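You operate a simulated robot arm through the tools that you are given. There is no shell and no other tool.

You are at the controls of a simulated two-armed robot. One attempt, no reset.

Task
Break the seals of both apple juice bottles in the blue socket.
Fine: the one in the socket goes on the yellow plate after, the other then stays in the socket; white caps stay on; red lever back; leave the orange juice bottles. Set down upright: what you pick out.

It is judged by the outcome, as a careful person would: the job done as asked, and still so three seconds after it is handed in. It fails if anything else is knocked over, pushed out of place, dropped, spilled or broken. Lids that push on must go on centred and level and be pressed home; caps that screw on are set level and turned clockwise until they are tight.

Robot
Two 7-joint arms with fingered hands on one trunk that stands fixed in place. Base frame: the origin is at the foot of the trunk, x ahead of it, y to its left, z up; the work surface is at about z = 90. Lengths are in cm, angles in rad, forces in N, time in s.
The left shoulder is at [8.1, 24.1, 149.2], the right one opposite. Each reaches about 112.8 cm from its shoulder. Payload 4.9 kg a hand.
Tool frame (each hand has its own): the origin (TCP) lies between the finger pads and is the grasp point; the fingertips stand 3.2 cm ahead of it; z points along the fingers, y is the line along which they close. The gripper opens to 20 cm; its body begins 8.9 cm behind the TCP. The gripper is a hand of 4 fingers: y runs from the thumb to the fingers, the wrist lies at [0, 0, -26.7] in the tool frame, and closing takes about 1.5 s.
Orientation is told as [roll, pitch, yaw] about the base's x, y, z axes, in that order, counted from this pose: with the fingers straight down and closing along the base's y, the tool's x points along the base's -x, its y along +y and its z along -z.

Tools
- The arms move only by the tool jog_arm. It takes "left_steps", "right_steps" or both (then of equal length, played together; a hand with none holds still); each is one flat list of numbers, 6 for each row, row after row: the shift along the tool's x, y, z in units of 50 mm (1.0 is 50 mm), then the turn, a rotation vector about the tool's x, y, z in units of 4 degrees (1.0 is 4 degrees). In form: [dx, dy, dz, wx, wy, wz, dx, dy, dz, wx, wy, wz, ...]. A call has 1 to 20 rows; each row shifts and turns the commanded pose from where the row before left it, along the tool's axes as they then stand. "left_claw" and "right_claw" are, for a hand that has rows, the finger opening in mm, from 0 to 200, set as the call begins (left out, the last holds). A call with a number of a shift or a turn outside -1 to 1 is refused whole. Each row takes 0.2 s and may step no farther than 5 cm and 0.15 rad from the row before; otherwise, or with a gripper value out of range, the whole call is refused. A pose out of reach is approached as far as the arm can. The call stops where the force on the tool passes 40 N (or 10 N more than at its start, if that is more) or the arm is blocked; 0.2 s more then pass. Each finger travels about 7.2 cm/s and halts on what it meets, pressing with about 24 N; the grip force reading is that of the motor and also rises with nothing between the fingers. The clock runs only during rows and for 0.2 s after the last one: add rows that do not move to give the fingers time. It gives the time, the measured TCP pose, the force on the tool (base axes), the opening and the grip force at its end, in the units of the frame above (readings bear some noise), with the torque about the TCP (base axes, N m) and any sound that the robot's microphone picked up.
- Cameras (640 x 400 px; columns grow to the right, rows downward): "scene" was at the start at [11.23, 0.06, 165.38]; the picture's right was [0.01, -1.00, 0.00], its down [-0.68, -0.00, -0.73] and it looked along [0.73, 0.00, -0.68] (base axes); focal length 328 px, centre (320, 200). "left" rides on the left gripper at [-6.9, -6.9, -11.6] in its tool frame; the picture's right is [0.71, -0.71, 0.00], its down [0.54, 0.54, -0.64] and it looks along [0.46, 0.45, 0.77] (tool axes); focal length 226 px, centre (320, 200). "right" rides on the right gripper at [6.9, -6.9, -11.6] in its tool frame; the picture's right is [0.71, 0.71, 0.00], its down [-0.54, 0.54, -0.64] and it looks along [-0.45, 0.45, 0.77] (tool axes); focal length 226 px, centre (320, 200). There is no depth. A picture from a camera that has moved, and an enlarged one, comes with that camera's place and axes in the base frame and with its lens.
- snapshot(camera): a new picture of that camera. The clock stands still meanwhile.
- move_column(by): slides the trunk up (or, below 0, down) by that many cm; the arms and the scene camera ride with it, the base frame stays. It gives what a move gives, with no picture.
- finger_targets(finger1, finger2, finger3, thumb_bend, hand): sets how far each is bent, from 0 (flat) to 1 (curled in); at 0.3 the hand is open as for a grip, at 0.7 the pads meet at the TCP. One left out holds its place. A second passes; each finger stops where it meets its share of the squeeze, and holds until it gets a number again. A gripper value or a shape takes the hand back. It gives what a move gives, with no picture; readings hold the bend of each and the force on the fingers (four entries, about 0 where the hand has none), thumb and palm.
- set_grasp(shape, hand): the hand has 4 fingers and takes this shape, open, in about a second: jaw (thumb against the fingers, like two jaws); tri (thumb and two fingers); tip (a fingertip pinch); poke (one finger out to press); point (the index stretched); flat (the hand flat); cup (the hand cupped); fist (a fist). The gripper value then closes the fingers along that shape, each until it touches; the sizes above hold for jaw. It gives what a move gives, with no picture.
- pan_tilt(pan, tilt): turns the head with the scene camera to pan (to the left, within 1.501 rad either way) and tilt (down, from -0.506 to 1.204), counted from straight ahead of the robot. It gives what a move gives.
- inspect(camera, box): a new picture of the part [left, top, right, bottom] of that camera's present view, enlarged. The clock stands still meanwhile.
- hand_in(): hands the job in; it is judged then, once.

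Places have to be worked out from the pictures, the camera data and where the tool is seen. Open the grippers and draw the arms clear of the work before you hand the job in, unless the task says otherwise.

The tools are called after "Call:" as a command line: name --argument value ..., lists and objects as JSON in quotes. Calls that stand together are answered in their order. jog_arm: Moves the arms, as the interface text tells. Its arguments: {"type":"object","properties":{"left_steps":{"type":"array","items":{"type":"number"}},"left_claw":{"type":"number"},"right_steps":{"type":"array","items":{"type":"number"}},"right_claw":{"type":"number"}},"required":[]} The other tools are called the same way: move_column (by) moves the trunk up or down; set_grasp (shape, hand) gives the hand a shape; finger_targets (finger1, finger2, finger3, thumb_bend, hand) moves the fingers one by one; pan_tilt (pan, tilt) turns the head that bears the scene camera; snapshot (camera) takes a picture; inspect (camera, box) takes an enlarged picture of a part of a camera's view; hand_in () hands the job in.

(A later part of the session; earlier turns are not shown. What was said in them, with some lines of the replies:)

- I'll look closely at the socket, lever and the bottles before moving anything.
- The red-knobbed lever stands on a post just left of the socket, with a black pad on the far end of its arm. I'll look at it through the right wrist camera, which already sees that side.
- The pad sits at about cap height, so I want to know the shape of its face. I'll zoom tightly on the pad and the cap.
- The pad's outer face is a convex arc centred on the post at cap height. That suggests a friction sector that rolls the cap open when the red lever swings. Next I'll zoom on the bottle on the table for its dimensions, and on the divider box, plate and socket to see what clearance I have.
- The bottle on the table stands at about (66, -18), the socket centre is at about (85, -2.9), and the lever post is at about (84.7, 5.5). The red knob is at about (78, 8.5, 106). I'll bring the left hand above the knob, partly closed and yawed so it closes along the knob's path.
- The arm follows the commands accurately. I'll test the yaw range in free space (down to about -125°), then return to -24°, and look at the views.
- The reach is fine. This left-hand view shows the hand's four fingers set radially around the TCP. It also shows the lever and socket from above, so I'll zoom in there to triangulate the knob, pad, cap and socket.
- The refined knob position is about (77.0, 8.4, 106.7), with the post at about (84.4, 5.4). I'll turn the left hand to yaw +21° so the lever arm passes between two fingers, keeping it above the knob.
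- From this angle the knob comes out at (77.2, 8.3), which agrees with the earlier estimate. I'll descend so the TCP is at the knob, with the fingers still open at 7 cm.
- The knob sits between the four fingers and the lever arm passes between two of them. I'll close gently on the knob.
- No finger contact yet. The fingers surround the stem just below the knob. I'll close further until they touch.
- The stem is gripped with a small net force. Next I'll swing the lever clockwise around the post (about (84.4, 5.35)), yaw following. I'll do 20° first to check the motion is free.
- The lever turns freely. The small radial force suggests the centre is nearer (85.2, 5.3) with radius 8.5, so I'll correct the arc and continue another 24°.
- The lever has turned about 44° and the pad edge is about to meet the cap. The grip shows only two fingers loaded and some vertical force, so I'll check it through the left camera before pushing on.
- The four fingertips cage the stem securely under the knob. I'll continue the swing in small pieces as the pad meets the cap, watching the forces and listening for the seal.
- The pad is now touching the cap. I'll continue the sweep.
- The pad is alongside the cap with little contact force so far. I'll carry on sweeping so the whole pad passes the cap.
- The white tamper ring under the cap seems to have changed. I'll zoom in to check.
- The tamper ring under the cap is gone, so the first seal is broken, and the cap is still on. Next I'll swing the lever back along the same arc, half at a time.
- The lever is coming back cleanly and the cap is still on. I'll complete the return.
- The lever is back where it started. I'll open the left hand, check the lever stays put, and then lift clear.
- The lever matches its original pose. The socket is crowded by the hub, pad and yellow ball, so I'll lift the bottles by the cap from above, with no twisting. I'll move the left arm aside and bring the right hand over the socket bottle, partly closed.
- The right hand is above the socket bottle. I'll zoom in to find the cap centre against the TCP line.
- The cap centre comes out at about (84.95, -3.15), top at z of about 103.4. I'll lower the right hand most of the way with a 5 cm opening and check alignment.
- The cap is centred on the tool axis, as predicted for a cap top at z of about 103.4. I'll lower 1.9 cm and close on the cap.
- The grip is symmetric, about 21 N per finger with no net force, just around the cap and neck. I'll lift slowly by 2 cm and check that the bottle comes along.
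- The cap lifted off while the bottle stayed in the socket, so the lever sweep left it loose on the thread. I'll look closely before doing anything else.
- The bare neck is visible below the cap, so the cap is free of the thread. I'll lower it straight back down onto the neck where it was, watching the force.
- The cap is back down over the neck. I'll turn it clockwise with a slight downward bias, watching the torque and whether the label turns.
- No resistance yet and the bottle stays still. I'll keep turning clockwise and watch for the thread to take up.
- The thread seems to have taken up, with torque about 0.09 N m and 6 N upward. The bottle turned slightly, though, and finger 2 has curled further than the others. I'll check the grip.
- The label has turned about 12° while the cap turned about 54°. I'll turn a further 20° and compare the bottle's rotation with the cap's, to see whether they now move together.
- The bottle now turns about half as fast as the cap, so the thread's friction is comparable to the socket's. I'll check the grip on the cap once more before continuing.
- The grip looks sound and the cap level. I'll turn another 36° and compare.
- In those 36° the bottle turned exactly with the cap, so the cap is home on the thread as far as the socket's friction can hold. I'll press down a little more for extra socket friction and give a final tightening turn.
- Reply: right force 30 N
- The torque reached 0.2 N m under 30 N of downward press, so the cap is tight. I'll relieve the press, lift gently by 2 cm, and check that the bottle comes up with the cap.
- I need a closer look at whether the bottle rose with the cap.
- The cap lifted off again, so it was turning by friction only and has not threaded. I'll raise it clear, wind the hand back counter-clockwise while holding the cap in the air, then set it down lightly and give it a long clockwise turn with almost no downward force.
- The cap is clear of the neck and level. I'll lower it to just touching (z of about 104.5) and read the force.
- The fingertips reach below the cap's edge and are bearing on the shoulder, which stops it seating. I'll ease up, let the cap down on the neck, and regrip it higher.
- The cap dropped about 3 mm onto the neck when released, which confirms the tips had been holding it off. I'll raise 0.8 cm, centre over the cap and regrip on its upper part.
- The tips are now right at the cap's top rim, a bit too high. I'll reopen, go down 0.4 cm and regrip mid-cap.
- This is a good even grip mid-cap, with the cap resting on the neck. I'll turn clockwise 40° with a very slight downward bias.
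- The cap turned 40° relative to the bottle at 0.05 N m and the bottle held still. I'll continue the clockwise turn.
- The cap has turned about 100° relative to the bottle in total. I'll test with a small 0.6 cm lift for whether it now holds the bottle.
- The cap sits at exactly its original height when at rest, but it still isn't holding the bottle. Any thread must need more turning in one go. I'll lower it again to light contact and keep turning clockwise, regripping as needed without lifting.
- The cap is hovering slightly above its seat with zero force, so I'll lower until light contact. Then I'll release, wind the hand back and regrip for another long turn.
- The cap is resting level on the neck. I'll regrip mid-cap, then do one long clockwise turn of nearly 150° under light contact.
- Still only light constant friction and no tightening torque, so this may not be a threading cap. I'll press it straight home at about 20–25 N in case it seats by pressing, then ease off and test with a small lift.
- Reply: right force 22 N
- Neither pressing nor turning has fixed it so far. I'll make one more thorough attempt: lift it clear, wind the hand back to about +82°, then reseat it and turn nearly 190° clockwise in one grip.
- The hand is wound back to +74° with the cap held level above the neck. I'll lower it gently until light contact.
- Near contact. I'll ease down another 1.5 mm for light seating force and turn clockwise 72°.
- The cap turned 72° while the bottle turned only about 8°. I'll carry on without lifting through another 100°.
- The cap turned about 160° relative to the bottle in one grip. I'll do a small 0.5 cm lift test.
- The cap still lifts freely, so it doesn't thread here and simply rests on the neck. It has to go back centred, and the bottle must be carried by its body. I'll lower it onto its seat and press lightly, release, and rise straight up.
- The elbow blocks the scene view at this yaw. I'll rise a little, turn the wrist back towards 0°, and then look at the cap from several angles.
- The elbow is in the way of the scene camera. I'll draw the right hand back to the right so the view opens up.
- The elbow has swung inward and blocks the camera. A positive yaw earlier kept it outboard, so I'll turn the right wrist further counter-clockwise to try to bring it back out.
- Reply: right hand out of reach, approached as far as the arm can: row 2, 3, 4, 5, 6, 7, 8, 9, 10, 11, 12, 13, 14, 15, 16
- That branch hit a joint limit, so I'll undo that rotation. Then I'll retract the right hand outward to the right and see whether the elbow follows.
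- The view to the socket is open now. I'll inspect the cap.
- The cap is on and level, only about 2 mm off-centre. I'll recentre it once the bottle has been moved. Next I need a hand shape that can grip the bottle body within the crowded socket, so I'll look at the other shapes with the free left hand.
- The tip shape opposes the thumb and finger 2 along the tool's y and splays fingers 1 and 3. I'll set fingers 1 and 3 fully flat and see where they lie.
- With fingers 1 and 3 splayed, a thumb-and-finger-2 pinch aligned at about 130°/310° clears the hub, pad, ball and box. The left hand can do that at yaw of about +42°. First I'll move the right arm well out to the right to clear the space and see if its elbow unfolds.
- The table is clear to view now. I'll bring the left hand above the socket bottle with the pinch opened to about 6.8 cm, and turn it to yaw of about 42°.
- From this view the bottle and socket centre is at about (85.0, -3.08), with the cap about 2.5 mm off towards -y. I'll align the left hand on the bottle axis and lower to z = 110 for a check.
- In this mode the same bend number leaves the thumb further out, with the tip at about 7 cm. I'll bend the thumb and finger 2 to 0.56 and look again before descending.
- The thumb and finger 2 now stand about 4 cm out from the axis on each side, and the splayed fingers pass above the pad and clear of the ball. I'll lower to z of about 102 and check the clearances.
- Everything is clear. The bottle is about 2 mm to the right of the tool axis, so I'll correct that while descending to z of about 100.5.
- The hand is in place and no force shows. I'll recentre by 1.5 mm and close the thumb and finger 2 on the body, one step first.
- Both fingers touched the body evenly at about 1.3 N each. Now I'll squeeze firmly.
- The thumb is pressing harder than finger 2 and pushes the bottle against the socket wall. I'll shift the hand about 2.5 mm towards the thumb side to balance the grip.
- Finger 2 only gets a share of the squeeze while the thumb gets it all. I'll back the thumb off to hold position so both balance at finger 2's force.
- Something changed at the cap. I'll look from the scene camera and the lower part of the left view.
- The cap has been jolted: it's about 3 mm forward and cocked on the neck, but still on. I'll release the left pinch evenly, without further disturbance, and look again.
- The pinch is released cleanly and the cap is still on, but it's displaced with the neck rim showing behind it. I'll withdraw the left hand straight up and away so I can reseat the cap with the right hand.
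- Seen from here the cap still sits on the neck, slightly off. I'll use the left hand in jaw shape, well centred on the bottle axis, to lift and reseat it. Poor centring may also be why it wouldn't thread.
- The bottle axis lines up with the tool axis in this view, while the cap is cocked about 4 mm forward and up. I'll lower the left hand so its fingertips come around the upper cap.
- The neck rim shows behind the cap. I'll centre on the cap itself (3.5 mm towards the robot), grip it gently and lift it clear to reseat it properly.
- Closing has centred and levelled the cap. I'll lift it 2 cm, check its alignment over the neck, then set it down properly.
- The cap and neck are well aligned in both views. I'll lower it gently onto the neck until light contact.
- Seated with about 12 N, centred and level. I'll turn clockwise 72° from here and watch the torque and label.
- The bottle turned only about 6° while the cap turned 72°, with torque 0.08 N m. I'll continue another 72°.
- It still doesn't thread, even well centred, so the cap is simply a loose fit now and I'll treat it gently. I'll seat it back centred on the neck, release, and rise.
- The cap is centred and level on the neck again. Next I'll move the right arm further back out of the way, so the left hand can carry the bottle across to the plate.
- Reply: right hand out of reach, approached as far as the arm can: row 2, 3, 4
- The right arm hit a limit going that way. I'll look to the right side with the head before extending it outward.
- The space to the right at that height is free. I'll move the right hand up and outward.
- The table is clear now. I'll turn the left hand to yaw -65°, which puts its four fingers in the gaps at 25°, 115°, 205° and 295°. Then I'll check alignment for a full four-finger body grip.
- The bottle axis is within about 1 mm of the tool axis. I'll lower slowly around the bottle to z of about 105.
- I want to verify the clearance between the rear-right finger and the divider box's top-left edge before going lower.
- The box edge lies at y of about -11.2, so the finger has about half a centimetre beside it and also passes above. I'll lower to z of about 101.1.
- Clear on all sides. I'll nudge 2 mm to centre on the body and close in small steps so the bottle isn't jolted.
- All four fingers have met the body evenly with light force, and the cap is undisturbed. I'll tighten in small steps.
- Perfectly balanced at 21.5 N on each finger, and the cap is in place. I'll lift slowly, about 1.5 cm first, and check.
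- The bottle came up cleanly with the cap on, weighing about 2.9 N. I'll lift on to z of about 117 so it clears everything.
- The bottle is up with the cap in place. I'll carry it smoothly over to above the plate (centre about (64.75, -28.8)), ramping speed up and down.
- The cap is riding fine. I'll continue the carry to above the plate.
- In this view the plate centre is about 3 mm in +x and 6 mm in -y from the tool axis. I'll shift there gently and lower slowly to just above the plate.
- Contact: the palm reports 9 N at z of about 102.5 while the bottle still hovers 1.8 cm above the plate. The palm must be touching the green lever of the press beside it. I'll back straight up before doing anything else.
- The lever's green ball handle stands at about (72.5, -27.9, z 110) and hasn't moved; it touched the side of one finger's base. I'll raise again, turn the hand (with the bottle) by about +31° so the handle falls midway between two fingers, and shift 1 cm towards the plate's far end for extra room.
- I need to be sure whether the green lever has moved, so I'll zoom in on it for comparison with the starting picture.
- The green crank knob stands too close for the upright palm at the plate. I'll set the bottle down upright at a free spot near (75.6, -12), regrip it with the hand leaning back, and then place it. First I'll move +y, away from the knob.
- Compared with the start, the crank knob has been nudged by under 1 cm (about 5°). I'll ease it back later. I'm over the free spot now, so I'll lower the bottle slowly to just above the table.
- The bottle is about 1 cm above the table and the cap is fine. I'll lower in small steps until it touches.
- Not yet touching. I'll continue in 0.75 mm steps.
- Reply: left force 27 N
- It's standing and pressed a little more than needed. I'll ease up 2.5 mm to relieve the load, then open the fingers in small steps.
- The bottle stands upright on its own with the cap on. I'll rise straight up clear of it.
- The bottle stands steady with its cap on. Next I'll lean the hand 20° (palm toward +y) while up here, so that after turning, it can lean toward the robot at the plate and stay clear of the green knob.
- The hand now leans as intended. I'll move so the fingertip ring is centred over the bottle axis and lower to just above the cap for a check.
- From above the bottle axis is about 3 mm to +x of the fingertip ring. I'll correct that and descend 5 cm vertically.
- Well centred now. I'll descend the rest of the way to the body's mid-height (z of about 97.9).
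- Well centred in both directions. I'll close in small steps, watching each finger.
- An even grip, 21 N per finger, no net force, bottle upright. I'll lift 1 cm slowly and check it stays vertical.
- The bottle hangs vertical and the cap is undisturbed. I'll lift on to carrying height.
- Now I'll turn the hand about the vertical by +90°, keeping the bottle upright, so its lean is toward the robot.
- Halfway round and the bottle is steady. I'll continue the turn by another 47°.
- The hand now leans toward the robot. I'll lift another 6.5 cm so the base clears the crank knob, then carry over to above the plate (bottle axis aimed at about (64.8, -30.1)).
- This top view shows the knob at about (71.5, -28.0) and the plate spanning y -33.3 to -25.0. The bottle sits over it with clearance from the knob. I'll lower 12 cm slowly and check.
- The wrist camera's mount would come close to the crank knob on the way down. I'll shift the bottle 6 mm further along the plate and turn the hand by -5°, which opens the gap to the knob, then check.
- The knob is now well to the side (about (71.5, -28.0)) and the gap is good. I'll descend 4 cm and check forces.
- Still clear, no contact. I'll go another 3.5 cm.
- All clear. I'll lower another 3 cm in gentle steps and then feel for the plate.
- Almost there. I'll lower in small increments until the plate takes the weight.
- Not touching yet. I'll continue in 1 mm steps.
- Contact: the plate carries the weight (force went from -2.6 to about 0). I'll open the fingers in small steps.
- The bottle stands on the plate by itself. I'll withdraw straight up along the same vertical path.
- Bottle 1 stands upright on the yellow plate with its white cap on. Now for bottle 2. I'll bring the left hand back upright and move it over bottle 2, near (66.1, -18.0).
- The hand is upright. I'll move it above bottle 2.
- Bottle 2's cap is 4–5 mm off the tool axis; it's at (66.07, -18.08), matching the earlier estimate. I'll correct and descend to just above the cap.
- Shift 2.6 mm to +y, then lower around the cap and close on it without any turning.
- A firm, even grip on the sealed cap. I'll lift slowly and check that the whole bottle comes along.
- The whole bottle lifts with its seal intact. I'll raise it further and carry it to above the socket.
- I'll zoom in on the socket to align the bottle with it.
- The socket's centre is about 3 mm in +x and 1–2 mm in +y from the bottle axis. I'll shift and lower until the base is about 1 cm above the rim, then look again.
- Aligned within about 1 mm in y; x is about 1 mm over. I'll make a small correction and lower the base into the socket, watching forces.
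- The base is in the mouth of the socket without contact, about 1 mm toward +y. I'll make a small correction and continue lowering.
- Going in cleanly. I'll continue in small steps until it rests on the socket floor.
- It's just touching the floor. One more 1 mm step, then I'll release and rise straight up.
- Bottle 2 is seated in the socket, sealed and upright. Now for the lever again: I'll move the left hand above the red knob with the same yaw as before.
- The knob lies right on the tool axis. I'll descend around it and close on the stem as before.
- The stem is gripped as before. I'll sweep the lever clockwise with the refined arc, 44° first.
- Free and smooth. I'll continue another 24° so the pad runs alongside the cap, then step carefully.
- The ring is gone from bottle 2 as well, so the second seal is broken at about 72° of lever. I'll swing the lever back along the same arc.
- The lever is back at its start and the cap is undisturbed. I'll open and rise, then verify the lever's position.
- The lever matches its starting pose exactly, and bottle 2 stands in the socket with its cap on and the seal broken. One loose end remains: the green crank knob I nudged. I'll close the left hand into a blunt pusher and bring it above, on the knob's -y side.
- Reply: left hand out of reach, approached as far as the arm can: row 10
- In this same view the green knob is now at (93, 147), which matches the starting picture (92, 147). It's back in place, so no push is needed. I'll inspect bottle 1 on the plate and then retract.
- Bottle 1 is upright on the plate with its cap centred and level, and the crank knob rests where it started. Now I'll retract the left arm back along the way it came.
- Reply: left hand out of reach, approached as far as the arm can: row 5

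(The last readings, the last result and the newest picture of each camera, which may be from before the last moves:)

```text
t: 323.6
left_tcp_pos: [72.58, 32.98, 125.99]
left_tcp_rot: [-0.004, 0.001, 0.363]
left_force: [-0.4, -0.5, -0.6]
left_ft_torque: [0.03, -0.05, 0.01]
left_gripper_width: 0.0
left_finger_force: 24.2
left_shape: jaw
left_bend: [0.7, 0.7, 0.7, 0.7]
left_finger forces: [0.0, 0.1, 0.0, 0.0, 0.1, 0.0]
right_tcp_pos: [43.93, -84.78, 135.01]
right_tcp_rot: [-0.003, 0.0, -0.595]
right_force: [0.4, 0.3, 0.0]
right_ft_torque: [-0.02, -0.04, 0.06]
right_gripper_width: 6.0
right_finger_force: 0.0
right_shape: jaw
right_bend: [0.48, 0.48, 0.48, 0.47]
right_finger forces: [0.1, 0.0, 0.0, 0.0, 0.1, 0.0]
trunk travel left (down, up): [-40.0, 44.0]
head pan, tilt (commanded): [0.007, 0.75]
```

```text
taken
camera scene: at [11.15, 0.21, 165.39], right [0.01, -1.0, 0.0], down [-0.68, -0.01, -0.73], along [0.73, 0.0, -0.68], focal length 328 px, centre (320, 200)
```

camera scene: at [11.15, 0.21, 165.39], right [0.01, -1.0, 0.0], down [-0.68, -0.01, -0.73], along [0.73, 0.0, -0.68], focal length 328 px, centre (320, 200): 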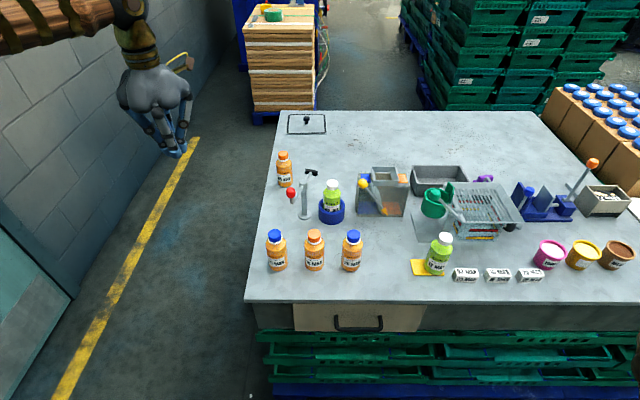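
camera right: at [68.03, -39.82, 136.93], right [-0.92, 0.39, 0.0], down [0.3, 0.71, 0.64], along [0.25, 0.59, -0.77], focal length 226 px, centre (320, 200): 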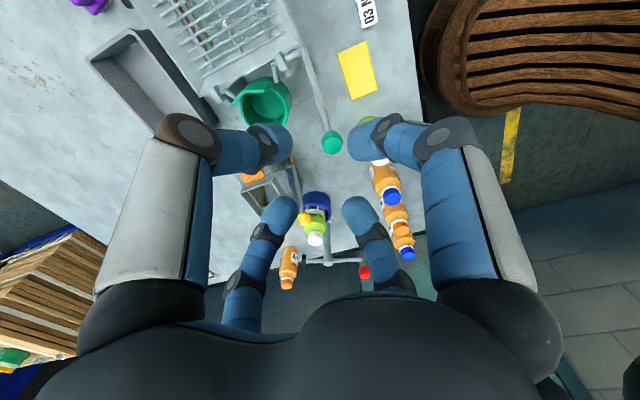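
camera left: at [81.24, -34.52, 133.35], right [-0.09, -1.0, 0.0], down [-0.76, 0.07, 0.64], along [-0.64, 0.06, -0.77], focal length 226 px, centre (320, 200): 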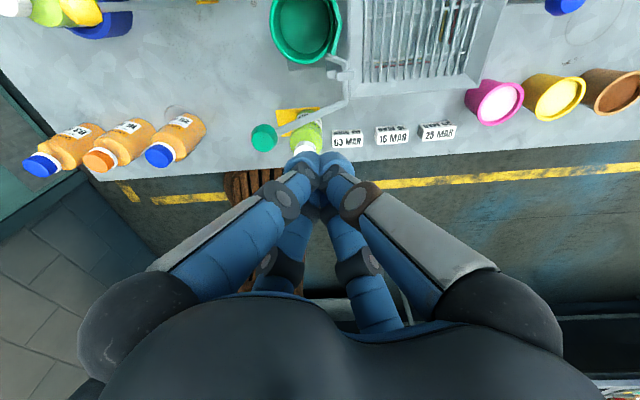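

Both arms are clear. I'll open both hands and take a final close look at everything.

Call:
jog_arm --left_steps '[0, 0, 0, 0, 0, 0, 0, 0, 0, 0, 0, 0, 0, 0, 0, 0, 0, 0, 0, 0, 0, 0, 0, 0, 0, 0, 0, 0, 0, 0, 0, 0, 0, 0, 0, 0, 0, 0, 0, 0, 0, 0, 0, 0, 0, 0, 0, 0]' --left_claw 180 --right_steps '[0, 0, 0, 0, 0, 0, 0, 0, 0, 0, 0, 0, 0, 0, 0, 0, 0, 0, 0, 0, 0, 0, 0, 0, 0, 0, 0, 0, 0, 0, 0, 0, 0, 0, 0, 0, 0, 0, 0, 0, 0, 0, 0, 0, 0, 0, 0, 0]' --right_claw 150

Call:
inspect --camera "scene" --box '[250, 140, 420, 246]'

Call:
inspect --camera "scene" --box '[250, 215, 450, 340]'

Call:
inspect --camera "scene" --box '[400, 140, 640, 290]'

Call:
inspect --camera "scene" --box '[318, 172, 350, 212]'

```text
t: 325.4
left_tcp_pos: [72.53, 32.96, 126.02]
left_tcp_rot: [-0.001, 0.0, 0.366]
left_force: [-0.6, 0.0, -0.5]
left_ft_torque: [0.0, 0.0, -0.02]
left_gripper_width: 18.02
left_finger_force: 0.0
left_shape: jaw
left_bend: [0.27, 0.27, 0.27, 0.25]
left_finger forces: [0.0, 0.0, 0.1, 0.0, 0.0, 0.0]
right_tcp_pos: [44.1, -85.0, 134.99]
right_tcp_rot: [0.0, 0.001, -0.595]
right_force: [-0.3, 0.6, -0.4]
right_ft_torque: [0.0, -0.01, 0.06]
right_gripper_width: 14.95
right_finger_force: 0.2
right_shape: jaw
right_bend: [0.29, 0.29, 0.29, 0.26]
right_finger forces: [0.0, 0.0, 0.0, 0.0, 0.1, 0.1]
trunk travel left (down, up): [-40.0, 44.0]
head pan, tilt (commanded): [0.007, 0.75]
```

```text
3.76 times, centred on (335, 193) of scene
camera zoom: at [11.22, 0.07, 165.38], right [0.01, -1.0, 0.0], down [-0.68, 0.0, -0.73], along [0.73, 0.01, -0.68], focal length 1236 px, centre (264, 226)
```

zoom: 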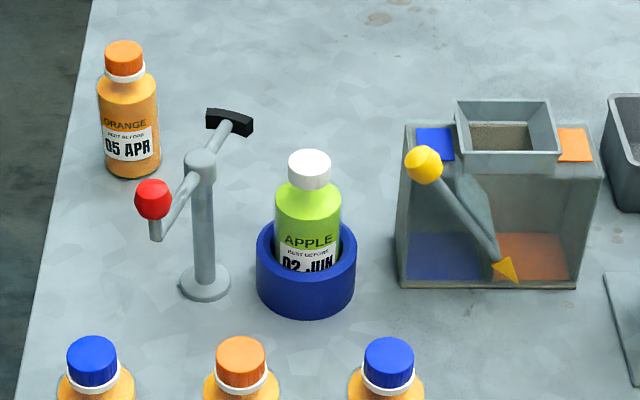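

```text
3.20 times, centred on (350, 278) of scene
camera zoom: at [11.22, 0.07, 165.38], right [0.01, -1.0, 0.0], down [-0.68, 0.0, -0.73], along [0.73, 0.01, -0.68], focal length 1050 px, centre (224, -48)
```

zoom: 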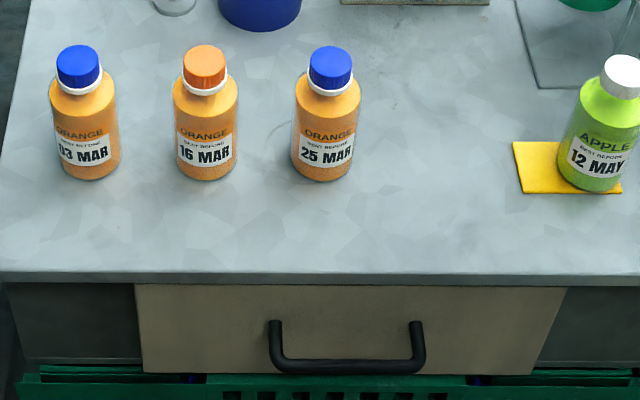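

```text
2.67 times, centred on (520, 215) of scene
camera zoom: at [11.22, 0.07, 165.38], right [0.01, -1.0, 0.0], down [-0.68, 0.0, -0.73], along [0.73, 0.01, -0.68], focal length 875 px, centre (-213, 160)
```

zoom: 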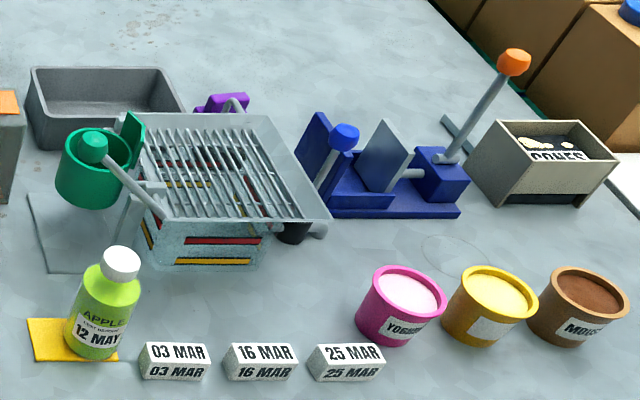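

```text
10.00 times, centred on (334, 192) of scene
camera zoom: at [11.22, 0.07, 165.38], right [0.01, -1.0, 0.0], down [-0.68, 0.0, -0.73], along [0.73, 0.01, -0.68], focal length 3283 px, centre (180, 280)
```

zoom: 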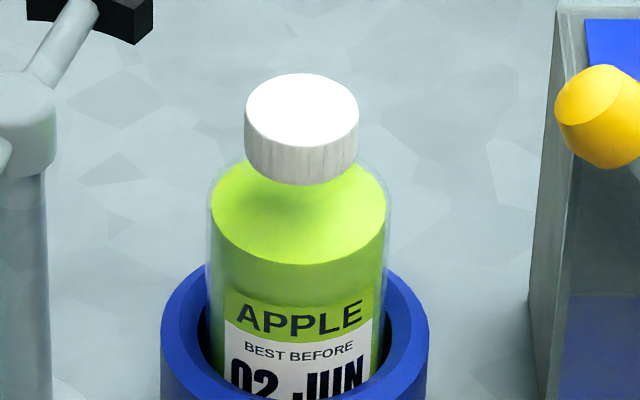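

Everything checks out:
- **Bottle 1:** stands upright on the yellow plate with its seal broken and cap on.
- **Bottle 2:** stands in the blue socket with its seal broken and cap on.
- **Red lever:** matches its starting pose.
- **Everything else:** the orange bottles and other items look as they did at the start.

The hands are open and clear of the work, so I'm handing in.

Call:
hand_in

```text
The job is handed in.
```

Both seals are broken, the 12 MAY bottle is on the yellow plate, and the 02 JUN bottle is in the blue socket. Both stand upright with their white caps on, the red lever is back where it started, and the orange juice bottles were not touched.

- **Caps are loose:** Once a seal breaks, the cap just rests on the neck. On the 12 MAY bottle it came off when I lifted by it, and later slipped out of line. I put it back centred and level, but it would not tighten however far I turned it clockwise. I left the 02 JUN cap alone.
- **12 MAY bottle position:** It sits towards the right end of the plate, so its base may overhang that edge by a few millimetres.
- **Green crank handle:** My hand touched the crank on the grater beside the plate and pushed it slightly. In the final pictures it is back in its starting position, though I did not push it back myself.
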